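You operate a simulated robot arm through the tools that you are given. There is no shell and no other tool. Be economical: measure what you need, move in short steps, check, and stop when the job is done.

Carry out the task below with a simulated robot arm. There is one attempt and no reset: what you move stays moved.

TASK
Fetch the yellow brush from the tub of the yellow brush and stand it on the small black tray. Then take the blue pad and leave it on the top of the narrow pine table.
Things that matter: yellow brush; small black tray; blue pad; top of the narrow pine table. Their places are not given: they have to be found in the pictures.

It is judged by the outcome, as a careful person would: the job done as asked, and still so three seconds after it is handed in. It fails if anything else is knocked over, pushed out of place, dropped, spilled or broken.

THE ROBOT
A 7-joint arm with a two-finger parallel gripper, fixed in place. Base frame: the origin is at the foot of the arm, x ahead of it, y to its left, z up; the work surface is at about z = 0. Lengths are in mm, angles in degrees, forces in N, time in s.
With the tool pointing down near the work surface it reaches from about 220 to 580 mm from the base axis. Its first joint turns from -66.0 to 66.0 degrees. Payload 2.5 kg.
Tool frame: the origin (TCP) lies between the finger pads and is the grasp point; the fingertips stand 23 mm ahead of it; z points along the fingers, y is the line along which they close. The gripper opens to 94 mm. The fingers are 38 mm wide and 10 mm thick; the gripper's body (54 by 96 mm) begins 39 mm behind the TCP.
Orientation is told as [roll, pitch, yaw] about the base's x, y, z axes, in that order, counted from this pose: with the fingers straight down and closing along the base's y, the tool's x points along the base's -x, its y along +y and its z along -z.

THE INTERFACE
- The arm moves only by the tool nudge_tool. Its argument "plan" is a list of rows, each a list of 7 numbers: the turn, a rotation vector about the tool's x, y, z in units of 60 degrees (1.0 is 60 degrees), then the shift along the tool's x, y, z in units of 500 mm (1.0 is 500 mm), then the finger opening in mm, from 0 to 94. In form: [[rx, ry, rz, tx, ty, tz, grip], ...]. A call has 1 to 12 rows; each row is the pose to reach, as a shift and turn from the pose commanded when the call began, along the tool's axes at that moment. A call with a number of a shift or a turn outside -1 to 1 is refused whole. A row lasts 0.2 s, in which the tool goes at most 50 mm and 8.6 degrees; a call with a longer step from one row to the next is refused whole, and so is a gripper value outside its range. A pose out of reach is approached as far as the arm can. The call stops where the force on the tool passes 40 N (or 10 N more than at its start, if that is more) or the arm is blocked; 0.2 s more then pass. The fingers move at their own pace (about 108 mm/s each) and stop on an object; they squeeze with about 30 N. The grip force told is the motor's: it shows also when the fingers shut on nothing. Time passes only in rows, and 0.2 s behind the last, so rows that repeat a pose let the fingers close. It gives the time, the measured TCP pose, the force on the tool (base axes), the opening and the grip force at its end, in the units of the frame above (readings bear some noise), and new pictures: "pictures" is both (left out), scene, wrist or none.
- Cameras (640 x 400 px; columns grow to the right, rows downward): "scene" is fixed at [95.6, -381.3, 550]; the picture's right is [0.98, -0.20, 0.00], its down [-0.12, -0.56, -0.82] and it looks along [0.17, 0.80, -0.57] (base axes); focal length 214 px, centre (320, 200). "wrist" rides on the gripper at [-39, 0, -44] in the tool frame; the picture's right is [0.00, -1.00, 0.00], its down [0.97, 0.00, -0.24] and it looks along [0.24, 0.00, 0.97] (tool axes); focal length 218 px, centre (320, 200).
- locate(camera, pixels): for up to 12 pixels [column, row] of the newest picture of that camera ("zoom" is the newest enlarged one), the place [x, y, z] in the base frame of the surface seen there, good to about 3 mm, but the place of the scene camera against the robot may be out by one fixed shift of up to 18 mm in any direction. No time passes.
- zoom(camera, box): a new picture of the part [left, top, right, bottom] of that camera's present view, enlarged. No time passes.
- close_job(): hands the job in; it is judged then, once.

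Work in short steps. Measure before you move; look again where a grasp or a placing could have gone wrong, and mend it. You have 80 turns and 120 pictures in all, the two below and enlarged ones among them. Open the gripper and draw the arm clear of the work before you hand the job in, unless the task says otherwise; then end with one line.

The tools are called as name(argument=value, ...) on one line, values as JSON. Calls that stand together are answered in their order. nudge_tool: Moves the arm, as the interface text tells. Its arguments: {"type":"object","properties":{"plan":{"type":"array","items":{"type":"array","items":{"type":"number"}}},"pictures":{"type":"string","enum":["both","scene","wrist","none"]}},"required":["plan"]} The other tools are called the same way: locate (camera, pixels) gives the place of the surface under pixels of a picture; zoom (camera, box) takes an enlarged picture of a part of a camera's view; close_job () hands the job in.

At the start:

```text
time_s: 0.0
eef_pos: [365.7, 92.1, 466.8]
tcp_rot: [0.0, 0.0, 0.1]
ft_force: [0.0, -0.2, -0.1]
grip_width: 93.8
gripper_force: 0.0
```

scene: 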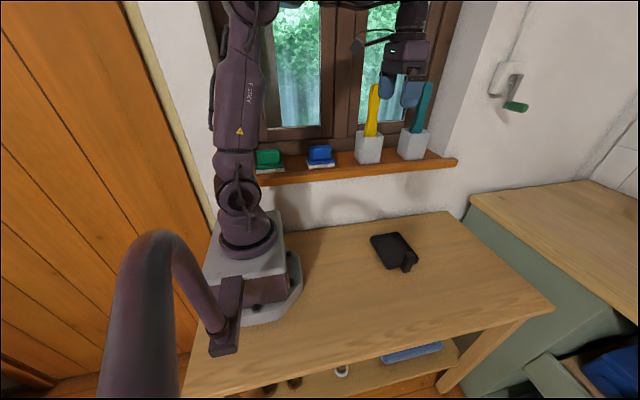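
wrist: 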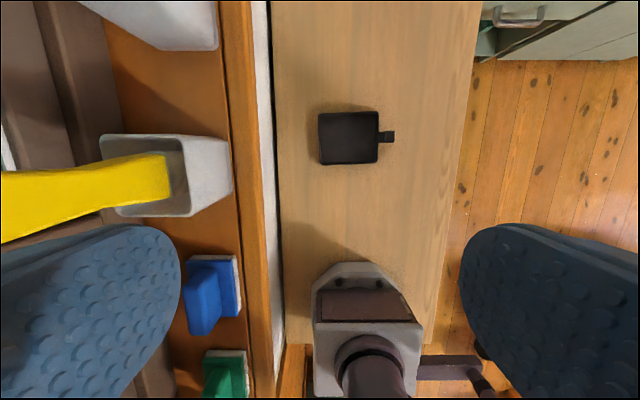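

The scene shows the sill with the blue pad (320,155), yellow brush (373,110) in its tub (369,148), and tray (393,250) on the table. I'll enlarge and measure.

zoom(camera="scene", box=[240, 60, 460, 200])

locate(camera="scene", pixels=[[375, 88], [370, 132], [358, 135], [382, 136], [368, 160], [320, 148], [320, 164], [388, 248], [408, 262], [380, 236], [340, 280], [345, 172]])

locate(camera="wrist", pixels=[[10, 200], [90, 185], [160, 178], [215, 160], [225, 180], [205, 290], [235, 290], [348, 138], [387, 137], [322, 115], [376, 160], [240, 250]])

```text
2.86 times, centred on (350, 130) of scene
```

zoom: 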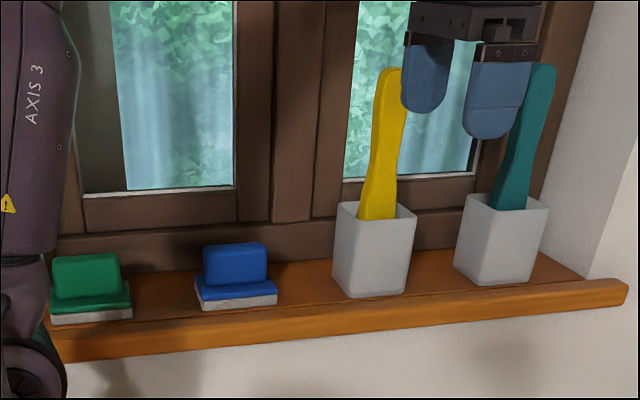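

```text
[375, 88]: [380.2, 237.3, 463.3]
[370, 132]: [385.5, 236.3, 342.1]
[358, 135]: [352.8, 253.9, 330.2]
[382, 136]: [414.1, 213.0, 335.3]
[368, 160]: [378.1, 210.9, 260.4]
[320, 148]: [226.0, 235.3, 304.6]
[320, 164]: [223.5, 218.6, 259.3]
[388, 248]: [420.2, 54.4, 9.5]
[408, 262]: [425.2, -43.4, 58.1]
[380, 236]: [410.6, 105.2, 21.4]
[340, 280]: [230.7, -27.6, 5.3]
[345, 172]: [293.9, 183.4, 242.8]
```

```text
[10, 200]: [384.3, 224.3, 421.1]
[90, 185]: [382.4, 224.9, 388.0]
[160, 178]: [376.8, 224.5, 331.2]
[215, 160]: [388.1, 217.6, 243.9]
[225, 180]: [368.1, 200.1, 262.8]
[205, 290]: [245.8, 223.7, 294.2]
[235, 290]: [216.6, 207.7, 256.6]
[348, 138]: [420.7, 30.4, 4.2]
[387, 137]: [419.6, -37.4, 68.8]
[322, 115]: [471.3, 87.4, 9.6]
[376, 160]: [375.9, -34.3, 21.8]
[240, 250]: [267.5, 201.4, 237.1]
```

The wrist view puts the brush handle at about (383,225). Next I check the tray, the brush top and the window clearance in enlarged views.

zoom(camera="scene", box=[340, 210, 450, 280])

zoom(camera="wrist", box=[280, 80, 440, 180])

locate(camera="scene", pixels=[[375, 85], [380, 86], [371, 86], [366, 134], [375, 136], [345, 100], [350, 143], [308, 155], [334, 165], [310, 165], [312, 147], [331, 146]])

locate(camera="wrist", pixels=[[60, 168], [60, 225], [100, 163], [100, 212], [20, 240], [321, 160], [375, 115], [395, 133], [50, 100], [120, 100], [241, 310], [237, 258]])

```text
5.71 times, centred on (395, 245) of scene
```

zoom: 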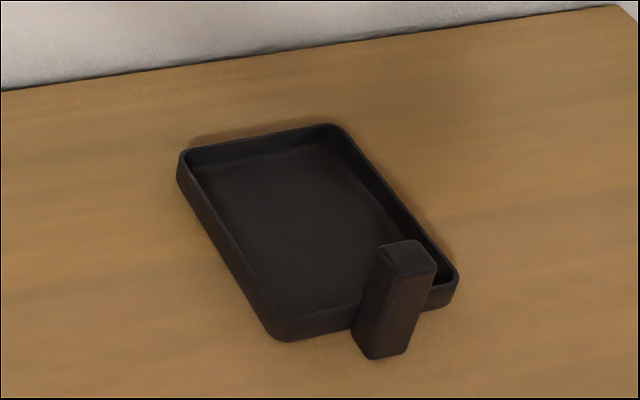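

```text
4.00 times, centred on (360, 130) of wrist
```

zoom: 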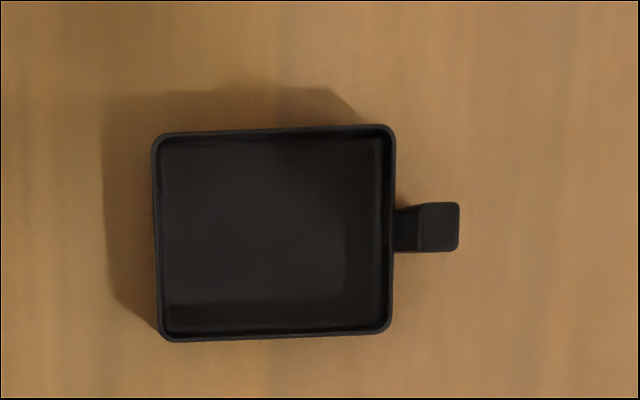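

```text
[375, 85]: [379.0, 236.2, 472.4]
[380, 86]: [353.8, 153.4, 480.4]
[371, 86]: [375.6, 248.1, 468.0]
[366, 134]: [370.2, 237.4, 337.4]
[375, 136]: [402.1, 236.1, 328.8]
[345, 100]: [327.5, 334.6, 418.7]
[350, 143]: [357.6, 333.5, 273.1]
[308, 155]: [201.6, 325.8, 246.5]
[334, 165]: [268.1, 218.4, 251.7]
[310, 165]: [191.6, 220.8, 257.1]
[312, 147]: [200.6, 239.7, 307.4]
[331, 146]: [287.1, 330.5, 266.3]
```

```text
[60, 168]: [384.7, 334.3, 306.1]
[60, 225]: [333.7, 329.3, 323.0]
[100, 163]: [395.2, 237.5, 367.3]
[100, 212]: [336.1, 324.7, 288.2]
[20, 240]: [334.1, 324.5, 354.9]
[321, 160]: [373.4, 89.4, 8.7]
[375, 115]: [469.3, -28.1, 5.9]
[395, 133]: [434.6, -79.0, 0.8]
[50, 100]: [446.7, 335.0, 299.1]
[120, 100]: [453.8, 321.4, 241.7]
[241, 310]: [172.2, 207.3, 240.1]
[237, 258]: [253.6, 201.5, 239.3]
```

Window plane is at y≈330, and the brush is at about (382,231) with its top near z 470. The tray interior is about x 373–471, y −30–88. I rise to z≈545 and shift part of the way over to look down.

nudge_tool(plan=[[0, 0, 0, 0, 0, -0.09, 94], [0, 0, 0, -0.01, 0.02, -0.16, 94], [0, 0, 0, -0.03, 0.09, -0.17, 94], [0, 0, 0, -0.033, 0.15, -0.17, 94], [0, 0, 0, -0.033, 0.16, -0.17, 94]])

```text
time_s: 1.2
eef_pos: [383.4, 172.5, 551.8]
tcp_rot: [0.0, -0.1, 0.0]
ft_force: [0.4, -0.2, 0.2]
grip_width: 94.3
gripper_force: 0.1
```

scene: 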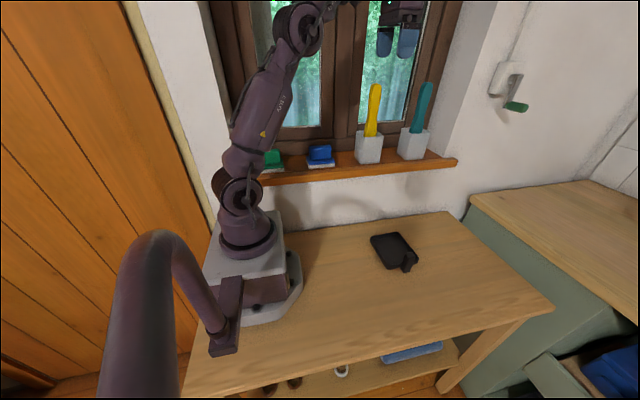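
wrist: 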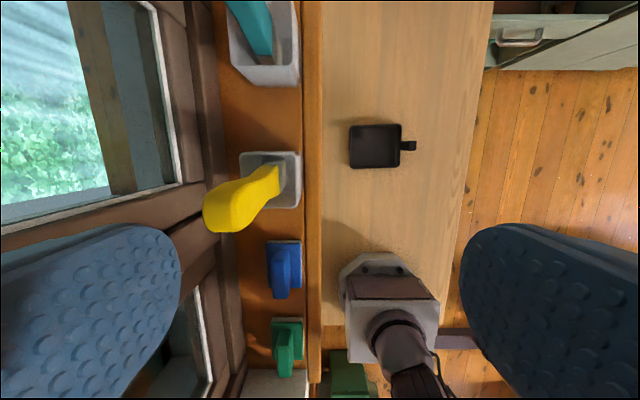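

zoom(camera="wrist", box=[180, 140, 340, 240])

locate(camera="wrist", pixels=[[208, 222], [222, 228], [232, 222], [235, 190], [213, 195], [220, 210], [250, 200], [278, 178], [242, 155], [298, 155], [245, 200], [298, 205]])

zoom(camera="scene", box=[340, 70, 440, 170])

locate(camera="scene", pixels=[[376, 85], [371, 90], [381, 90], [375, 110], [370, 134], [366, 132]])

```text
4.00 times, centred on (260, 190) of wrist
```

zoom: 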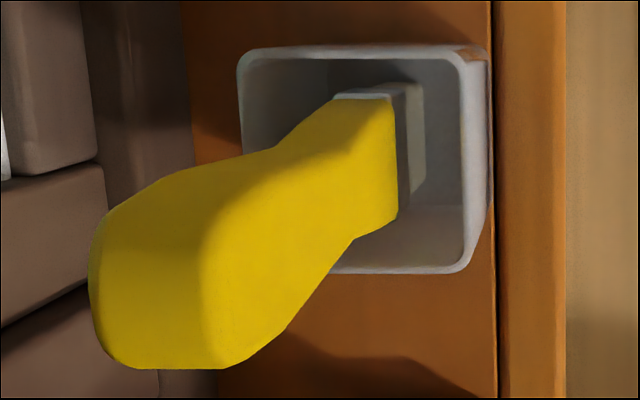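

```text
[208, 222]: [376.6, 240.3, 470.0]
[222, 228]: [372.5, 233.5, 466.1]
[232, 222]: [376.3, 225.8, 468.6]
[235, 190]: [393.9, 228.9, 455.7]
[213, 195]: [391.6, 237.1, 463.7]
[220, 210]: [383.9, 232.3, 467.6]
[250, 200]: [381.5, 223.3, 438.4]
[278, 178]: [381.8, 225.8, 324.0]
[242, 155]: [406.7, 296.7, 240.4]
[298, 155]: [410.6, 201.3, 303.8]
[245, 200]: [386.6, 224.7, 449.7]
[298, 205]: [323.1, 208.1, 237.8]
```

```text
4.00 times, centred on (390, 120) of scene
```

zoom: 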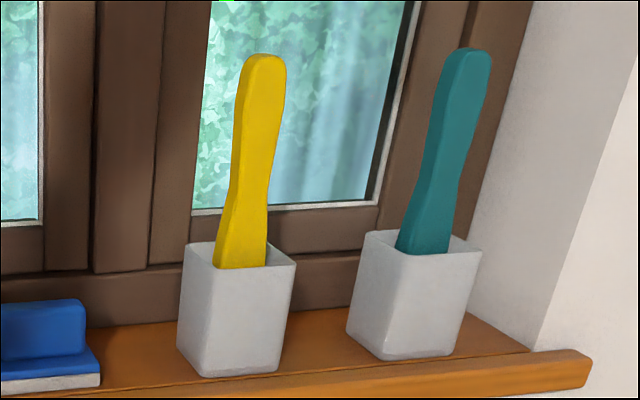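

```text
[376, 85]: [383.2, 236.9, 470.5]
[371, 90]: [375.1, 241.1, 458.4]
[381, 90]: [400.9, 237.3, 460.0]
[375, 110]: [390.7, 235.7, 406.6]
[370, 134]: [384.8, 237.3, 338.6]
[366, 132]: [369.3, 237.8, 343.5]
```

Handle: centre ≈(384,232.5), thickness y 225–240, top z 470, vertical. I go over it and descend to TCP z≈445.

nudge_tool(plan=[[0, 0, 0, -0.003, 0.06, 0, 94], [0, 0, 0, -0.003, 0.12, 0, 94], [0, 0, 0, -0.003, 0.12, 0.06, 94], [0, 0, 0, -0.003, 0.12, 0.12, 94], [0, 0, 0, -0.003, 0.12, 0.17, 94], [0, 0, 0, -0.003, 0.12, 0.21, 94], [0, 0, 0, -0.003, 0.12, 0.213, 94]])

```text
time_s: 2.8
eef_pos: [384.7, 231.8, 446.6]
tcp_rot: [-0.1, 0.0, -0.1]
ft_force: [-0.2, 0.5, -0.4]
grip_width: 94.1
gripper_force: 0.0
out of reach, approached as far as the arm can: row 1, 2
```

scene: 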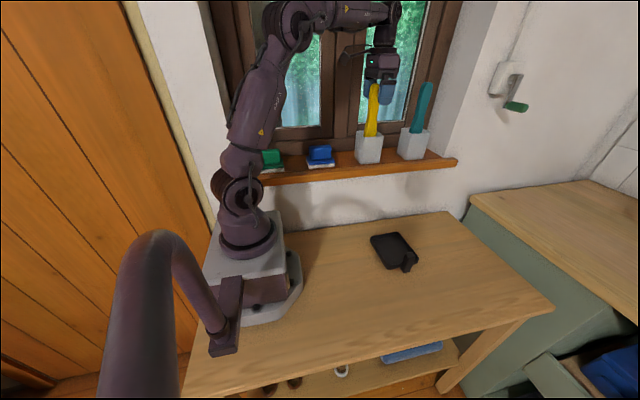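
wrist: 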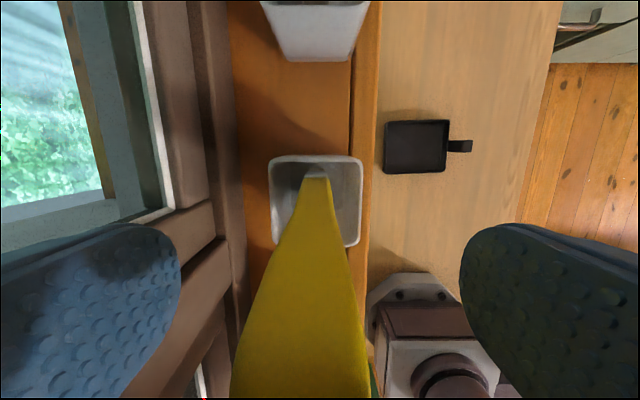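

Rows 1–2 reported out of reach at z≈552 over the brush, so a straight-down grip can't lift clear of the tub. With the fingers still open I tilt about 39° (fingers toward +x), then test the lift height empty.

nudge_tool(plan=[[0, -0.13, 0, 0, 0, 0, 94], [0, -0.26, 0, 0, 0, 0, 94], [0, -0.39, 0, 0, 0, 0, 94], [0, -0.52, 0, 0, 0, 0, 94], [0, -0.65, 0, 0, 0, 0, 94], [0, -0.65, 0, 0, 0, -0.08, 94], [0, -0.65, 0, 0, 0, -0.16, 94], [0, -0.65, 0, 0, 0, -0.23, 94], [0, -0.65, 0, 0, 0, -0.24, 94]])

```text
time_s: 4.8
eef_pos: [385.1, 232.5, 566.1]
tcp_rot: [0.0, -39.0, 0.0]
ft_force: [0.4, 0.6, 0.3]
grip_width: 94.0
gripper_force: 0.0
```

scene: 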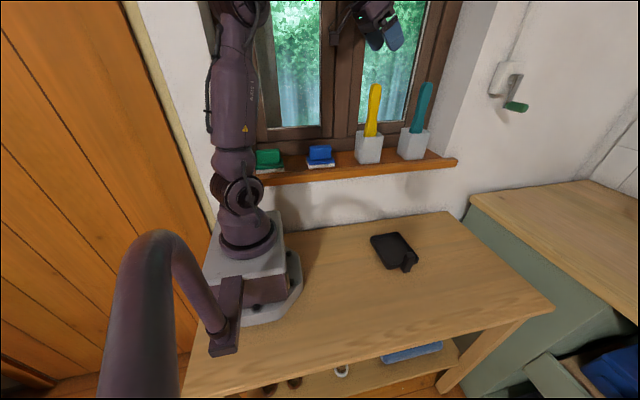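
wrist: 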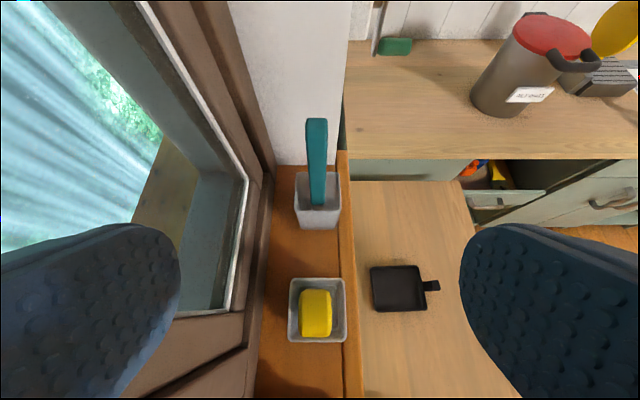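

Lift to 566 is reachable with the tilt. The yellow handle top (316,313) sits centred between the fingers, so I descend 122 mm straight down and close.

nudge_tool(plan=[[0, 0, 0, 0.05, 0, 0.0618, 94], [0, 0, 0, 0.1, 0, 0.1236, 94], [0, 0, 0, 0.14, 0, 0.173, 94], [0, 0, 0, 0.1535, 0, 0.1896, 94], [0, 0, 0, 0.1535, 0, 0.1896, 60], [0, 0, 0, 0.1535, 0, 0.1896, 30], [0, 0, 0, 0.1535, 0, 0.1896, 10], [0, 0, 0, 0.1535, 0, 0.1896, 4], [0, 0, 0, 0.1535, 0, 0.1896, 4]])

```text
time_s: 6.8
eef_pos: [384.4, 232.0, 443.8]
tcp_rot: [-0.1, -39.0, 0.0]
ft_force: [0.2, -0.1, 0.8]
grip_width: 21.3
gripper_force: 30.0
```

scene: 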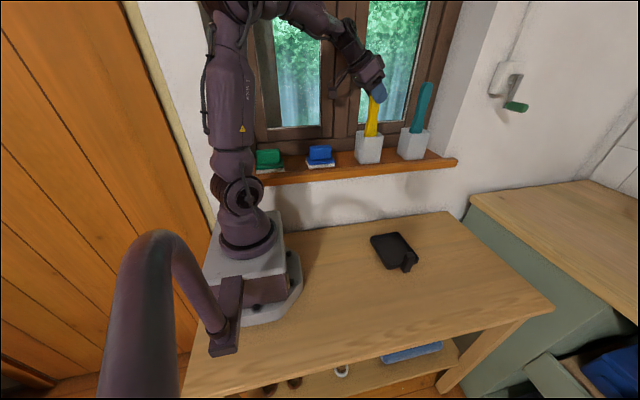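
wrist: 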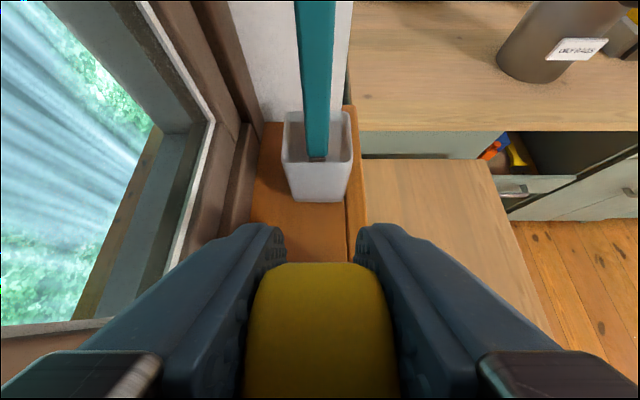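

The handle is held (21 mm, 30 N). I lift 120 mm straight up in smaller steps.

nudge_tool(plan=[[0, 0, 0, -0.012, 0, -0.0155, 4], [0, 0, 0, -0.037, 0, -0.046, 4], [0, 0, 0, -0.062, 0, -0.077, 4], [0, 0, 0, -0.087, 0, -0.1075, 4], [0, 0, 0, -0.112, 0, -0.1384, 4], [0, 0, 0, -0.137, 0, -0.1693, 4], [0, 0, 0, -0.151, 0, -0.1866, 4], [0, 0, 0, -0.151, 0, -0.1866, 4]])

zoom(camera="scene", box=[320, 0, 480, 180])

```text
time_s: 8.6
eef_pos: [385.2, 232.2, 562.2]
tcp_rot: [0.1, -39.0, 0.0]
ft_force: [-0.5, 0.6, -1.5]
grip_width: 21.7
gripper_force: 30.3
```

scene: 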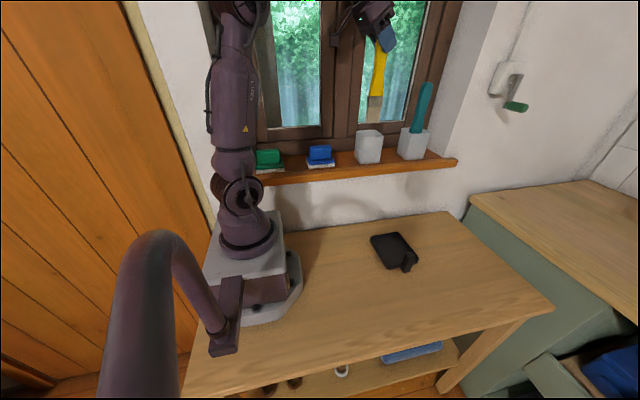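
wrist: 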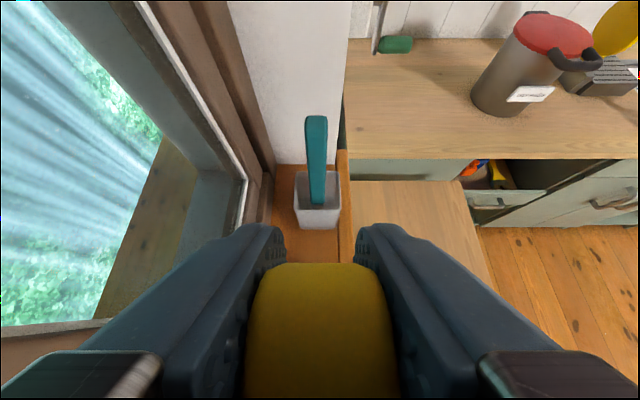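

```text
2.22 times, centred on (400, 90) of scene
```

zoom: 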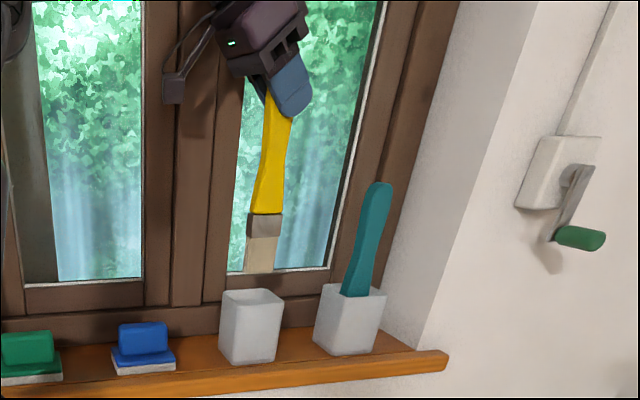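

The brush is out of the tub, bristle tip at scene pixel (374,122). I measure its tip.

locate(camera="zoom", pixels=[[248, 268], [262, 268], [272, 269], [260, 272], [262, 240], [265, 200], [272, 140], [250, 300]])

zoom(camera="scene", box=[350, 70, 400, 130])

```text
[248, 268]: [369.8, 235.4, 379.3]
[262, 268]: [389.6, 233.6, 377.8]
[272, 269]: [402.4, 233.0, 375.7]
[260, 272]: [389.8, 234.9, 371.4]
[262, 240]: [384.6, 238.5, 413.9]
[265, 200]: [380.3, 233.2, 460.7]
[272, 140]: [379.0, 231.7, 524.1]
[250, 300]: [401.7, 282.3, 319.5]
```

```text
6.67 times, centred on (375, 100) of scene
```

zoom: 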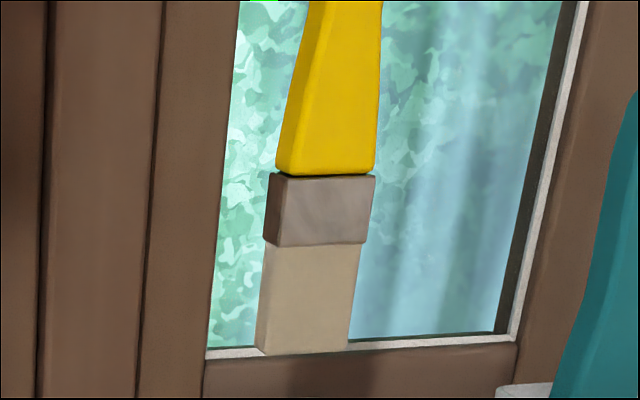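

The tip is about 190 mm below the TCP, 35 mm above the tub rim. I move level to above the tray at about (421,33).

nudge_tool(plan=[[0, 0, 0, 0, -0.03, 0, 4], [0, 0, 0, 0, -0.09, 0, 4], [0, 0, 0, -0.01, -0.16, 0.008, 4], [0, 0, 0, -0.025, -0.23, 0.02, 4], [0, 0, 0, -0.04, -0.3, 0.032, 4], [0, 0, 0, -0.05, -0.36, 0.0405, 4], [0, 0, 0, -0.056, -0.39, 0.0453, 4], [0, 0, 0, -0.056, -0.4, 0.0453, 4]])

```text
time_s: 10.4
eef_pos: [419.9, 30.7, 561.6]
tcp_rot: [0.0, -39.0, 0.0]
ft_force: [-0.3, 0.1, -0.5]
grip_width: 21.6
gripper_force: 30.0
```

scene: 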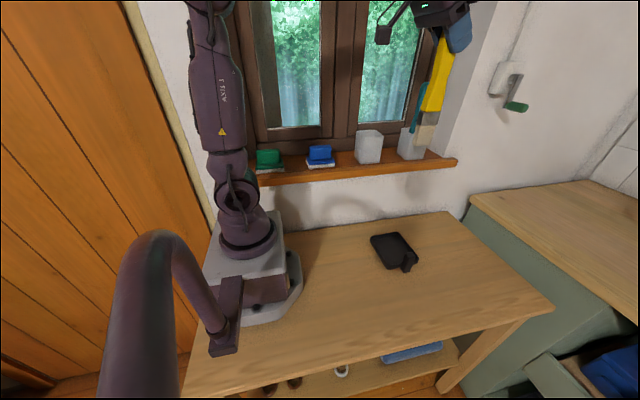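
wrist: 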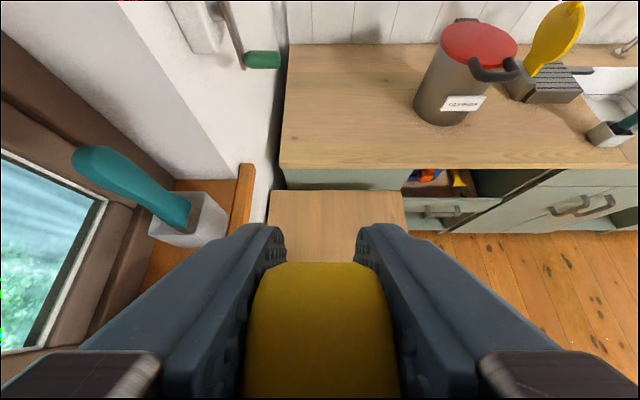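

Now I descend 300 mm straight, leaving a margin of about 65 mm, and look.

nudge_tool(plan=[[0, 0, 0, 0.025, 0, 0.0311, 4], [0, 0, 0, 0.075, 0, 0.0933, 4], [0, 0, 0, 0.1258, 0, 0.1554, 4], [0, 0, 0, 0.1761, 0, 0.2176, 4], [0, 0, 0, 0.2264, 0, 0.2797, 4], [0, 0, 0, 0.2767, 0, 0.3419, 4], [0, 0, 0, 0.327, 0, 0.404, 4], [0, 0, 0, 0.3648, 0, 0.4507, 4], [0, 0, 0, 0.3774, 0, 0.4662, 4], [0, 0, 0, 0.3774, 0, 0.4662, 4]])

zoom(camera="scene", box=[340, 130, 460, 280])

```text
time_s: 12.6
eef_pos: [420.9, 32.0, 262.9]
tcp_rot: [0.0, -39.0, 0.1]
ft_force: [-0.4, -0.2, -0.5]
grip_width: 21.7
gripper_force: 30.2
```

scene: 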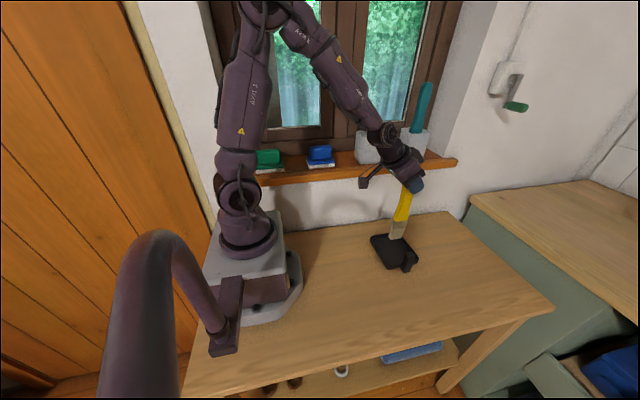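
wrist: 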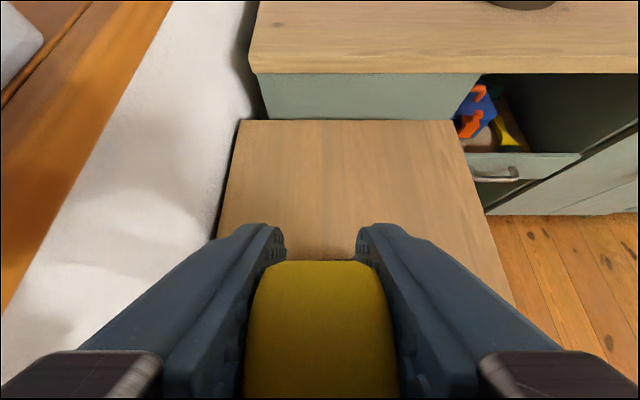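

```text
2.67 times, centred on (400, 205) of scene
```

zoom: 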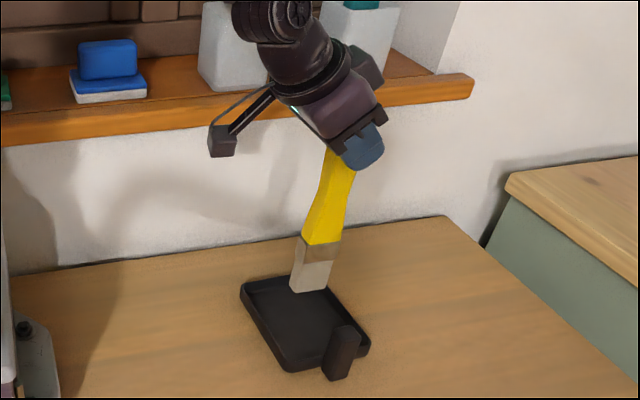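

I check verticality and the tip height before the last descent.

locate(camera="zoom", pixels=[[290, 285], [310, 289], [325, 288], [308, 262], [318, 235], [330, 195], [336, 170], [290, 320], [305, 340], [350, 345], [330, 170], [348, 172]])

```text
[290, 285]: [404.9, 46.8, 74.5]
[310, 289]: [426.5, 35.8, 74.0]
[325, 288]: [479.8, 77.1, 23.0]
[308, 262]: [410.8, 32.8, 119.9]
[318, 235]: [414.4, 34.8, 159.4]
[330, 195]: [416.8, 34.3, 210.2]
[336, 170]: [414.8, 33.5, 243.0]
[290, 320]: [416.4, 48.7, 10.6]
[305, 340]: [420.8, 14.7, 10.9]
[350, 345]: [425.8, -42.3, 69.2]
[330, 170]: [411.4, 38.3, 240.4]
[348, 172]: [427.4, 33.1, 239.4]
```

The tip is at z≈72 and the tray floor ≈10, so about 60 mm remains. I lower 54 mm, then feel for contact.

nudge_tool(plan=[[0, 0, 0, 0.025, 0, 0.0311, 4], [0, 0, 0, 0.05, 0, 0.0622, 4], [0, 0, 0, 0.063, 0, 0.0777, 4], [0, 0, 0, 0.0679, 0, 0.0839, 4], [0, 0, 0, 0.0679, 0, 0.0839, 4]])

zoom(camera="scene", box=[360, 190, 440, 280])

```text
time_s: 13.8
eef_pos: [420.0, 32.5, 209.7]
tcp_rot: [0.0, -39.0, 0.0]
ft_force: [0.1, -0.1, -1.2]
grip_width: 21.4
gripper_force: 30.2
```

scene: 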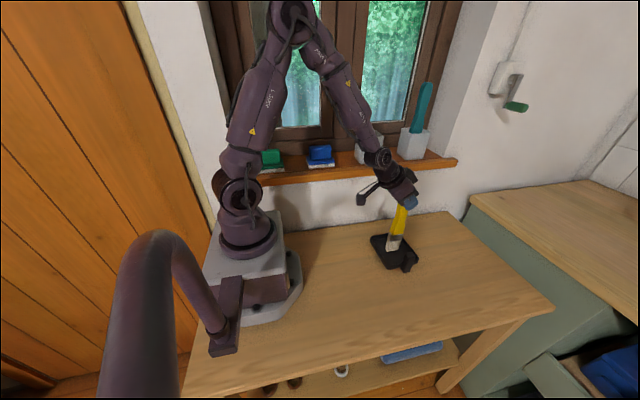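
wrist: 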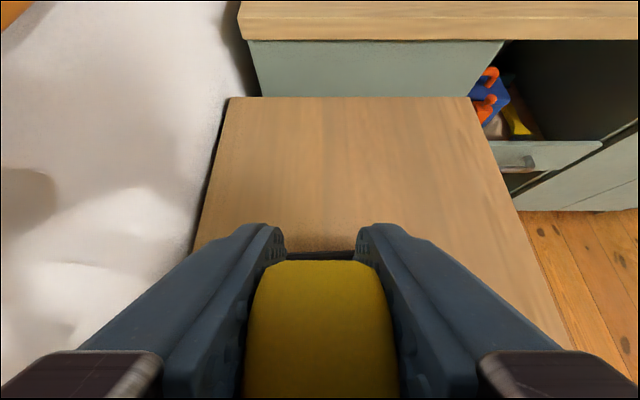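

```text
4.44 times, centred on (400, 235) of scene
```

zoom: 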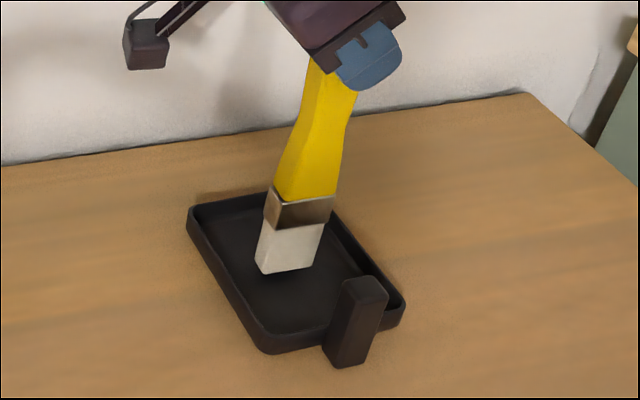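

Still no contact (force −1 N). I go down 3 mm at a time.

nudge_tool(plan=[[0, 0, 0, 0.0025, 0, 0.0031, 4], [0, 0, 0, 0.0038, 0, 0.0047, 4], [0, 0, 0, 0.0038, 0, 0.0047, 4]], pictures="none")

nudge_tool(plan=[[0, 0, 0, 0.0019, 0, 0.0023, 4], [0, 0, 0, 0.0025, 0, 0.0031, 4], [0, 0, 0, 0.0025, 0, 0.0031, 4]], pictures="none")

nudge_tool(plan=[[0, 0, 0, 0.0019, 0, 0.0023, 4], [0, 0, 0, 0.0025, 0, 0.0031, 4], [0, 0, 0, 0.0025, 0, 0.0031, 4]], pictures="scene")

```text
time_s: 14.6
eef_pos: [421.4, 32.0, 207.0]
tcp_rot: [0.0, -39.1, 0.1]
ft_force: [-0.2, -0.3, -0.8]
grip_width: 22.0
gripper_force: 29.7
```

```text
time_s: 15.4
eef_pos: [420.2, 31.3, 204.0]
tcp_rot: [0.0, -38.9, 0.0]
ft_force: [-0.8, 0.1, -0.8]
grip_width: 21.5
gripper_force: 29.7
```

```text
time_s: 16.2
eef_pos: [421.9, 32.3, 203.2]
tcp_rot: [0.1, -39.0, -0.1]
ft_force: [-2.2, -0.1, 6.5]
grip_width: 21.5
gripper_force: 30.1
```

scene: 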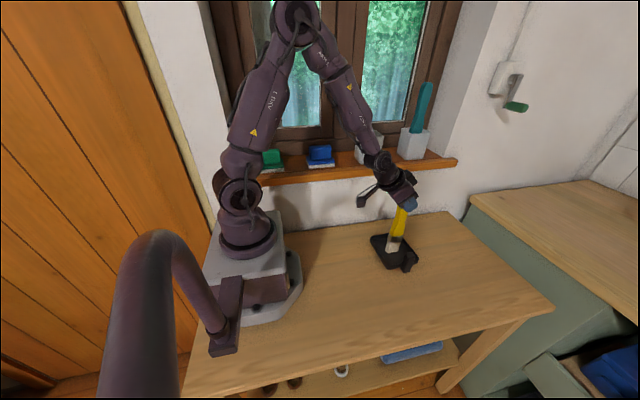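

Contact is felt (6.5 N up). I release slowly and check the brush stands before withdrawing.

nudge_tool(plan=[[0, 0, 0, 0, 0, 0, 20], [0, 0, 0, 0, 0, 0, 23], [0, 0, 0, 0, 0, 0, 26], [0, 0, 0, 0, 0, 0, 32], [0, 0, 0, 0, 0, 0, 32], [0, 0, 0, 0, 0, 0, 32]], pictures="wrist")

zoom(camera="scene", box=[360, 190, 440, 280])

```text
time_s: 17.6
eef_pos: [419.6, 31.5, 202.1]
tcp_rot: [0.1, -38.9, 0.0]
ft_force: [0.2, 0.4, -0.2]
grip_width: 32.1
gripper_force: 0.1
```

wrist: 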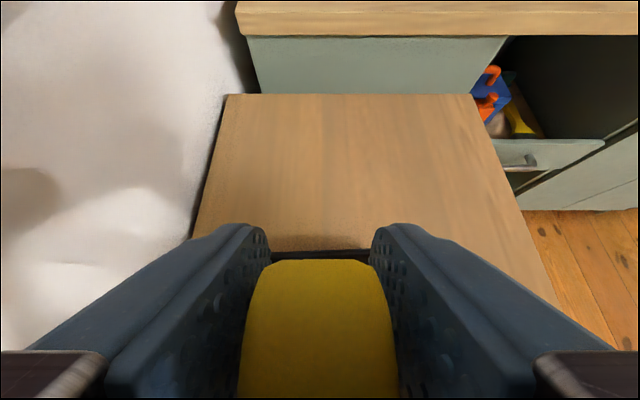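

```text
4.44 times, centred on (400, 235) of scene
```

zoom: 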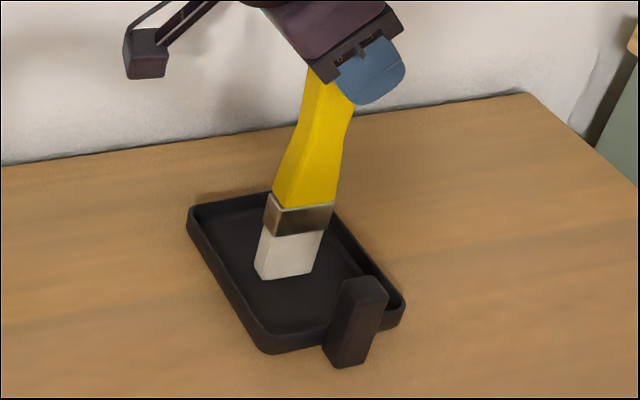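

The brush stands by itself with the fingers loose. I open fully and back out along the tool axis.

nudge_tool(plan=[[0, 0, 0, 0, 0, 0, 60], [0, 0, 0, 0, 0, 0, 94], [0, 0, 0, 0, 0, 0, 94], [0, 0, 0, 0, 0, -0.04, 94], [0, 0, 0, 0, 0, -0.1, 94], [0, 0, 0, 0, 0, -0.18, 94], [0, 0, 0, 0, 0, -0.27, 94], [0, 0, 0, 0, 0, -0.35, 94]])

```text
time_s: 19.4
eef_pos: [310.8, 31.0, 338.4]
tcp_rot: [0.0, -39.0, 0.1]
ft_force: [0.7, 0.6, -0.3]
grip_width: 94.0
gripper_force: 0.1
```

scene: 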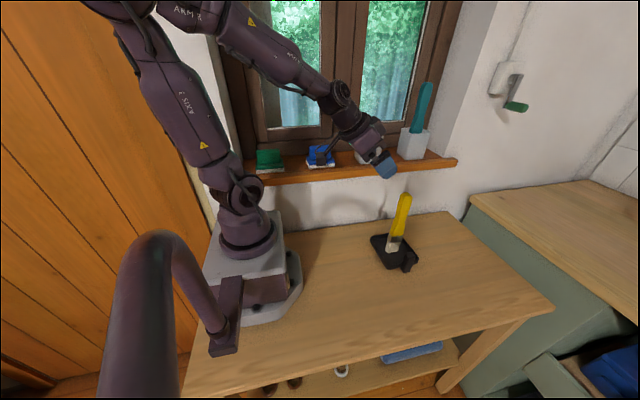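
wrist: 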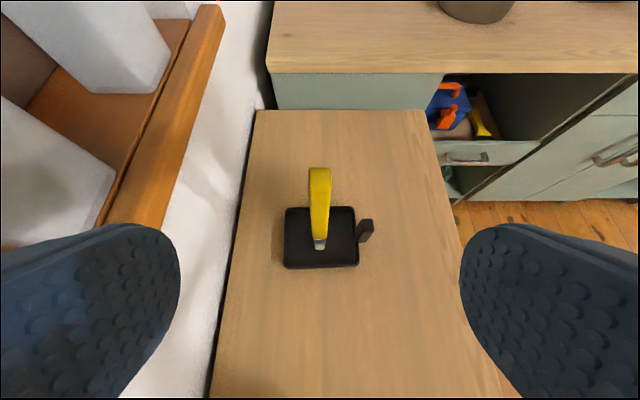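

The brush is standing in the tray. Next I go up, level the tool and move near the blue pad to look down.

nudge_tool(plan=[[0, 0, 0, -0.05, 0, -0.062, 94], [0, 0.1, 0, -0.1, 0, -0.124, 94], [0, 0.23, 0, -0.13, 0.02, -0.18, 94], [0, 0.36, 0, -0.1, 0.07, -0.21, 94], [0, 0.49, 0, -0.07, 0.13, -0.23, 94], [0, 0.6, 0, -0.04, 0.18, -0.25, 94], [0, 0.65, 0, -0.029, 0.2, -0.259, 94], [0, 0.65, 0, -0.029, 0.2, -0.259, 94]])

```text
time_s: 21.2
eef_pos: [241.4, 131.9, 447.6]
tcp_rot: [0.0, 0.2, 0.0]
ft_force: [0.3, -0.1, 0.2]
grip_width: 94.2
gripper_force: 0.1
```

scene: 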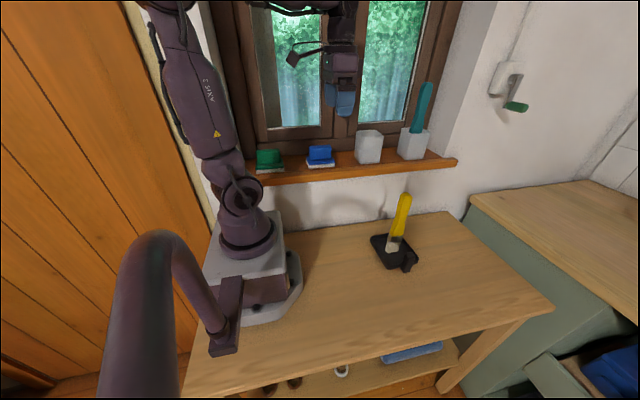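
wrist: 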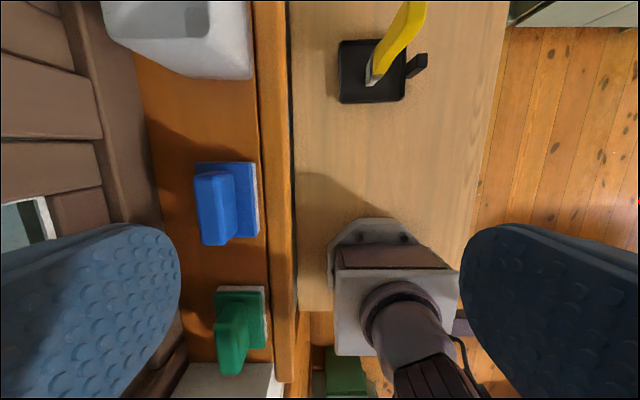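

zoom(camera="wrist", box=[170, 140, 290, 260])

locate(camera="wrist", pixels=[[215, 205], [198, 180], [233, 178], [204, 242], [230, 240], [198, 210], [250, 170], [250, 232], [254, 200], [240, 205], [200, 166], [275, 200]])

locate(camera="scene", pixels=[[320, 146], [308, 148], [331, 147], [320, 154], [320, 160], [306, 166], [335, 166]])

```text
3.33 times, centred on (230, 200) of wrist
```

zoom: 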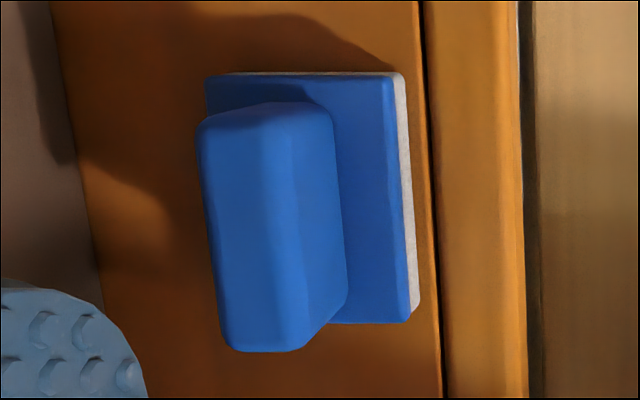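

```text
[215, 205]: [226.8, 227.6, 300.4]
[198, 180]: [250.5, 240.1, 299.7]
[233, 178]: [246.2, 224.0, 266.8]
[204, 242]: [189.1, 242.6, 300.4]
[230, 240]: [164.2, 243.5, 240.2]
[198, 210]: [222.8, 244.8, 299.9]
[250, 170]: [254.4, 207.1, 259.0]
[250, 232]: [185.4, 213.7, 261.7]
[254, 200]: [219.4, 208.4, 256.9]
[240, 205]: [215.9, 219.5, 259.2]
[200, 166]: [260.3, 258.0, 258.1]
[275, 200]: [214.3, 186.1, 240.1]
```

```text
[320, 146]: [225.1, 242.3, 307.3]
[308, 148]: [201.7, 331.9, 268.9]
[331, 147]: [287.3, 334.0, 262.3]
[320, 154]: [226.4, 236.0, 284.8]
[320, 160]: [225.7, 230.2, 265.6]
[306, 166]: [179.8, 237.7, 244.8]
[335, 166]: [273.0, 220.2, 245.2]
```

Pad: handle centre ≈(220,234), x 188–253, y 224–244, top z 300; base top z 259; yaw ≈ −4°. I go above it and down to z≈340 to check.

nudge_tool(plan=[[0, 0, 0, 0.01, 0.05, 0, 94], [0, 0, 0.035, 0.03, 0.12, 0, 94], [0, 0, 0.07, 0.042, 0.19, 0, 94], [0, 0, 0.07, 0.042, 0.205, 0.04, 94], [0, 0, 0.07, 0.042, 0.205, 0.12, 94], [0, 0, 0.07, 0.042, 0.205, 0.19, 94], [0, 0, 0.07, 0.042, 0.205, 0.215, 94], [0, 0, 0.07, 0.042, 0.205, 0.215, 94]])

zoom(camera="scene", box=[240, 80, 400, 180])

```text
time_s: 23.0
eef_pos: [218.0, 234.1, 340.8]
tcp_rot: [0.0, 0.0, -4.2]
ft_force: [-0.1, -0.6, 0.5]
grip_width: 94.1
gripper_force: 0.0
```

scene: 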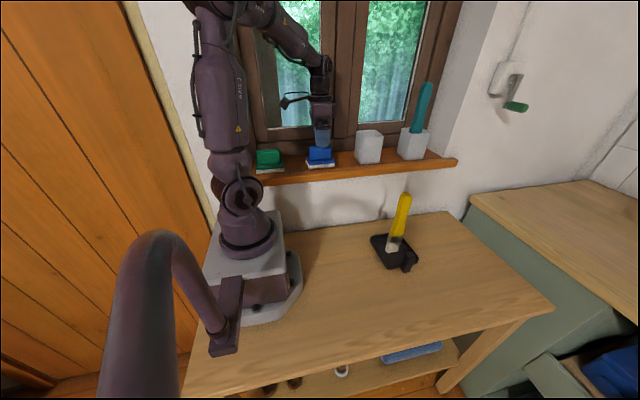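
wrist: 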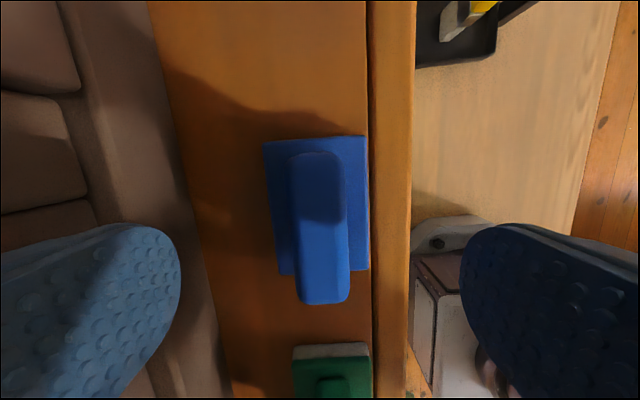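

```text
4.00 times, centred on (320, 130) of scene
```

zoom: 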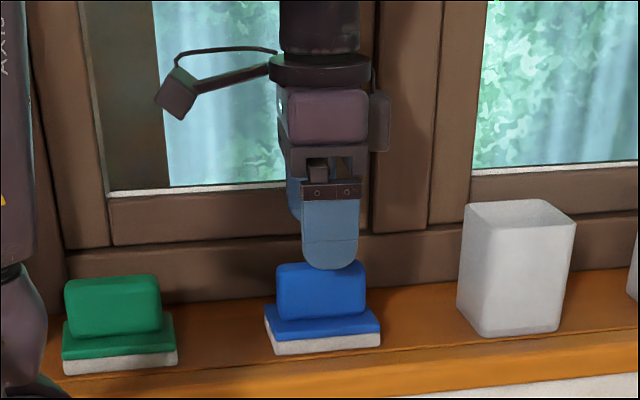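

The handle is centred at column 320 between the fingers. I descend to z≈287 and close.

nudge_tool(plan=[[0, 0, 0, 0, 0, 0.06, 94], [0, 0, 0, 0, 0, 0.1, 94], [0, 0, 0, 0, 0, 0.106, 94], [0, 0, 0, 0, 0, 0.106, 94], [0, 0, 0, 0, 0, 0.106, 60], [0, 0, 0, 0, 0, 0.106, 30], [0, 0, 0, 0, 0, 0.106, 10], [0, 0, 0, 0, 0, 0.106, 4], [0, 0, 0, 0, 0, 0.106, 4]])

```text
time_s: 25.0
eef_pos: [219.5, 235.4, 289.3]
tcp_rot: [0.0, 0.0, -4.2]
ft_force: [0.3, -0.6, 0.7]
grip_width: 25.6
gripper_force: 30.1
```

scene: 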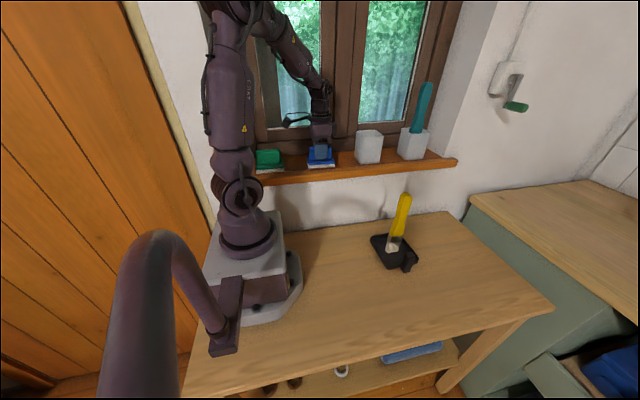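
wrist: 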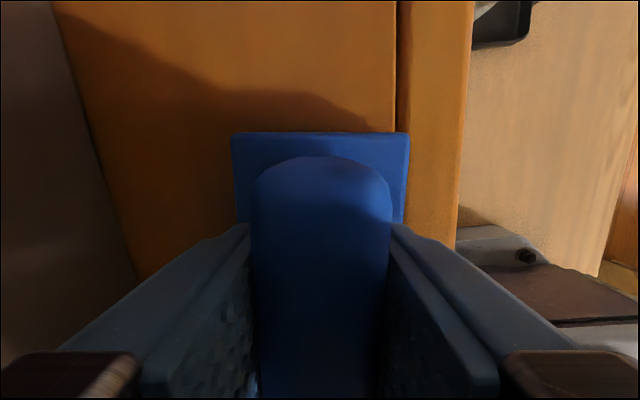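

Pad held (25.6 mm, 30 N). I lift 110 mm, then carry it toward a clear spot at about (320,−50) on the table top.

nudge_tool(plan=[[0, 0, 0, 0, 0, -0.03, 4], [0, 0, 0, 0, 0, -0.09, 4], [0, 0, 0, 0, 0, -0.16, 4], [0, 0, 0, 0, 0, -0.22, 4], [0, 0, 0, -0.02, -0.06, -0.22, 4], [0, 0, 0, -0.05, -0.14, -0.22, 4], [0, 0, 0, -0.09, -0.22, -0.22, 4], [0, 0, 0, -0.13, -0.3, -0.22, 4], [0, 0, 0, -0.17, -0.38, -0.22, 4], [0, 0, 0, -0.21, -0.46, -0.22, 4], [0, 0, 0, -0.235, -0.53, -0.22, 4], [0, 0, 0, -0.241, -0.554, -0.22, 4]])

```text
time_s: 27.6
eef_pos: [320.3, -50.2, 397.4]
tcp_rot: [0.1, 0.0, -4.2]
ft_force: [-0.5, 0.4, -0.3]
grip_width: 25.4
gripper_force: 30.0
```

scene: 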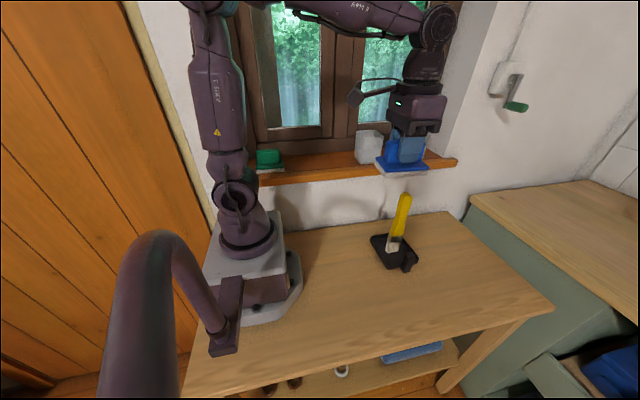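
wrist: 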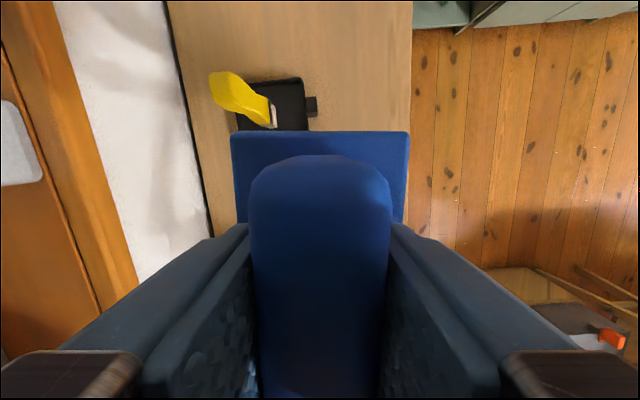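

I measure the table's edges, and its height at the intended spot.

locate(camera="wrist", pixels=[[405, 60], [405, 120], [350, 70], [316, 107], [190, 180], [220, 220]])

locate(camera="scene", pixels=[[360, 285], [340, 300], [370, 300], [350, 340], [380, 290], [300, 300]])

```text
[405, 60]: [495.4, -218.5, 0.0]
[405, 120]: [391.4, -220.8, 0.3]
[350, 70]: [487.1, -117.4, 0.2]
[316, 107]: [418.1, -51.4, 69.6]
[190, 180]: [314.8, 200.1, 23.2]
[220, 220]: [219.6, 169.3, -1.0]
```

```text
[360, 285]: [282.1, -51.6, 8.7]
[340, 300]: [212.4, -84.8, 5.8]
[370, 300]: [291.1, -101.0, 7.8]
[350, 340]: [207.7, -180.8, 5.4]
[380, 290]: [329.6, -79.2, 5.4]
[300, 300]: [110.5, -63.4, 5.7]
```

The table is at z≈0, y from −222 to 170. I aim for (310,−90) and lower to z≈60.

nudge_tool(plan=[[0, 0, 0, 0.007, -0.04, 0, 4], [0, 0, 0, 0.014, -0.081, 0.02, 4], [0, 0, 0, 0.014, -0.081, 0.1, 4], [0, 0, 0, 0.014, -0.081, 0.19, 4], [0, 0, 0, 0.014, -0.081, 0.28, 4], [0, 0, 0, 0.014, -0.081, 0.37, 4], [0, 0, 0, 0.014, -0.081, 0.46, 4], [0, 0, 0, 0.014, -0.081, 0.55, 4], [0, 0, 0, 0.014, -0.081, 0.62, 4], [0, 0, 0, 0.014, -0.081, 0.66, 4], [0, 0, 0, 0.014, -0.081, 0.674, 4], [0, 0, 0, 0.014, -0.081, 0.674, 4]])

```text
time_s: 30.2
eef_pos: [310.7, -91.6, 60.8]
tcp_rot: [0.0, 0.0, -4.1]
ft_force: [0.7, 0.3, -0.7]
grip_width: 25.7
gripper_force: 29.8
```

scene: 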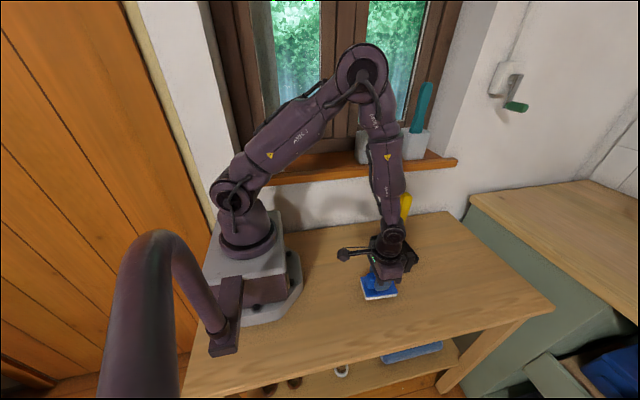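
wrist: 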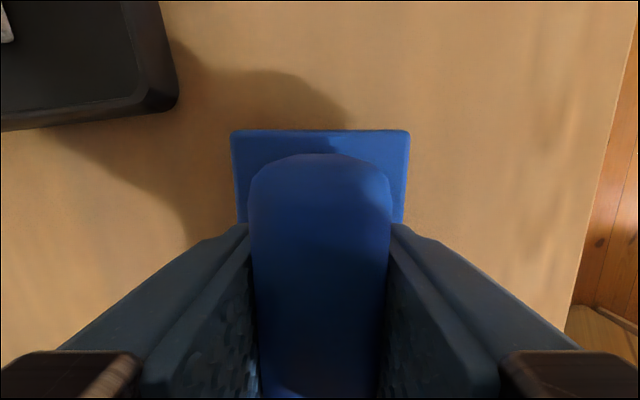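

Clear of the tray. I lower in small steps, watching for force.

nudge_tool(plan=[[0, 0, 0, 0, 0, 0.01, 4], [0, 0, 0, 0, 0, 0.017, 4], [0, 0, 0, 0, 0, 0.02, 4], [0, 0, 0, 0, 0, 0.02, 4]], pictures="none")

nudge_tool(plan=[[0, 0, 0, 0, 0, 0.002, 4], [0, 0, 0, 0, 0, 0.004, 4], [0, 0, 0, 0, 0, 0.004, 4]], pictures="none")

```text
time_s: 31.2
eef_pos: [309.3, -90.9, 51.2]
tcp_rot: [0.0, 0.0, -4.2]
ft_force: [-0.1, 0.4, -0.3]
grip_width: 25.5
gripper_force: 30.1
```

```text
time_s: 32.0
eef_pos: [308.5, -90.0, 50.1]
tcp_rot: [0.0, 0.1, -4.2]
ft_force: [-0.8, 0.1, 0.3]
grip_width: 25.5
gripper_force: 29.6
```

nudge_tool(plan=[[0, 0, 0, 0, 0, 0.002, 4], [0, 0, 0, 0, 0, 0.003, 4], [0, 0, 0, 0, 0, 0.003, 4]], pictures="none")

```text
time_s: 32.8
eef_pos: [310.0, -90.5, 48.6]
tcp_rot: [0.0, 0.1, -4.2]
ft_force: [-8.6, 2.2, 32.7]
grip_width: 25.6
gripper_force: 29.5
```

Firm contact (33 N). I ease up 1 mm, release, and rise vertically.

nudge_tool(plan=[[0, 0, 0, 0, 0, -0.002, 4], [0, 0, 0, 0, 0, -0.002, 25], [0, 0, 0, 0, 0, -0.002, 30], [0, 0, 0, 0, 0, -0.002, 50], [0, 0, 0, 0, 0, -0.002, 70], [0, 0, 0, 0, 0, -0.03, 70], [0, 0, 0, 0, 0, -0.11, 70], [0, 0, 0, 0, 0, -0.2, 70], [0, 0, 0, 0, 0, -0.29, 70], [0, 0, 0, 0, 0, -0.38, 70], [0, 0, 0, 0, 0, -0.46, 70], [0, 0, 0, 0, 0, -0.5, 70]])

zoom(camera="scene", box=[320, 180, 480, 310])

```text
time_s: 35.4
eef_pos: [309.1, -91.2, 298.9]
tcp_rot: [-0.1, 0.2, -4.2]
ft_force: [0.2, 1.0, 0.0]
grip_width: 69.8
gripper_force: 0.0
```

scene: 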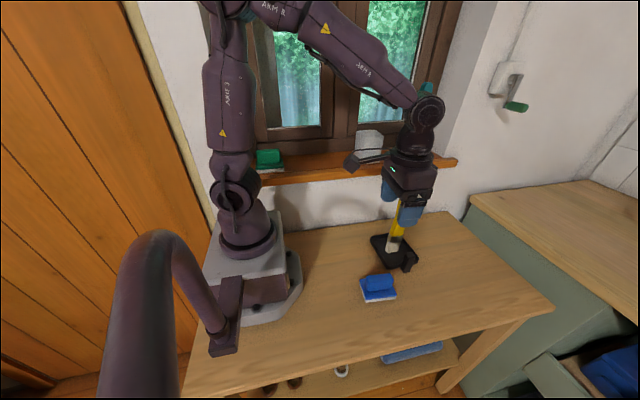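
wrist: 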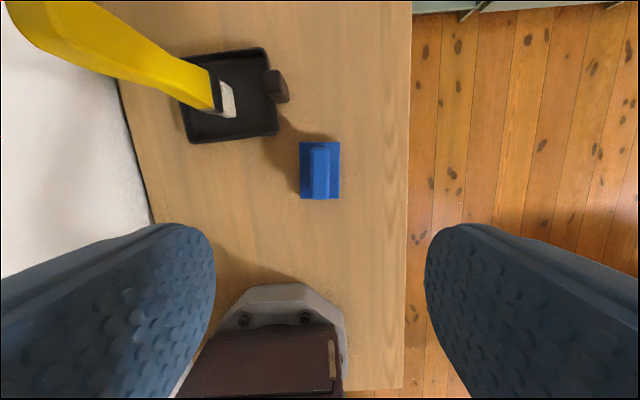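

```text
3.08 times, centred on (400, 245) of scene
```

zoom: 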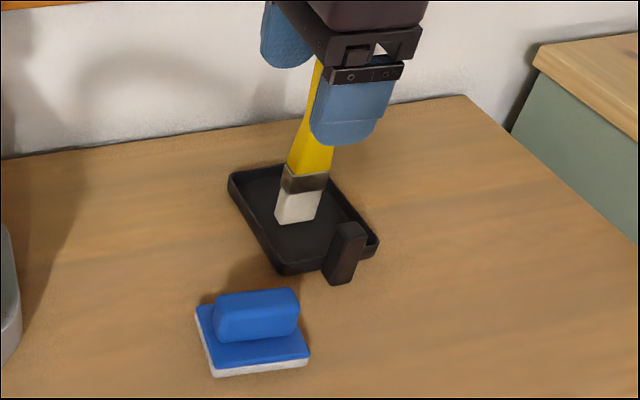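

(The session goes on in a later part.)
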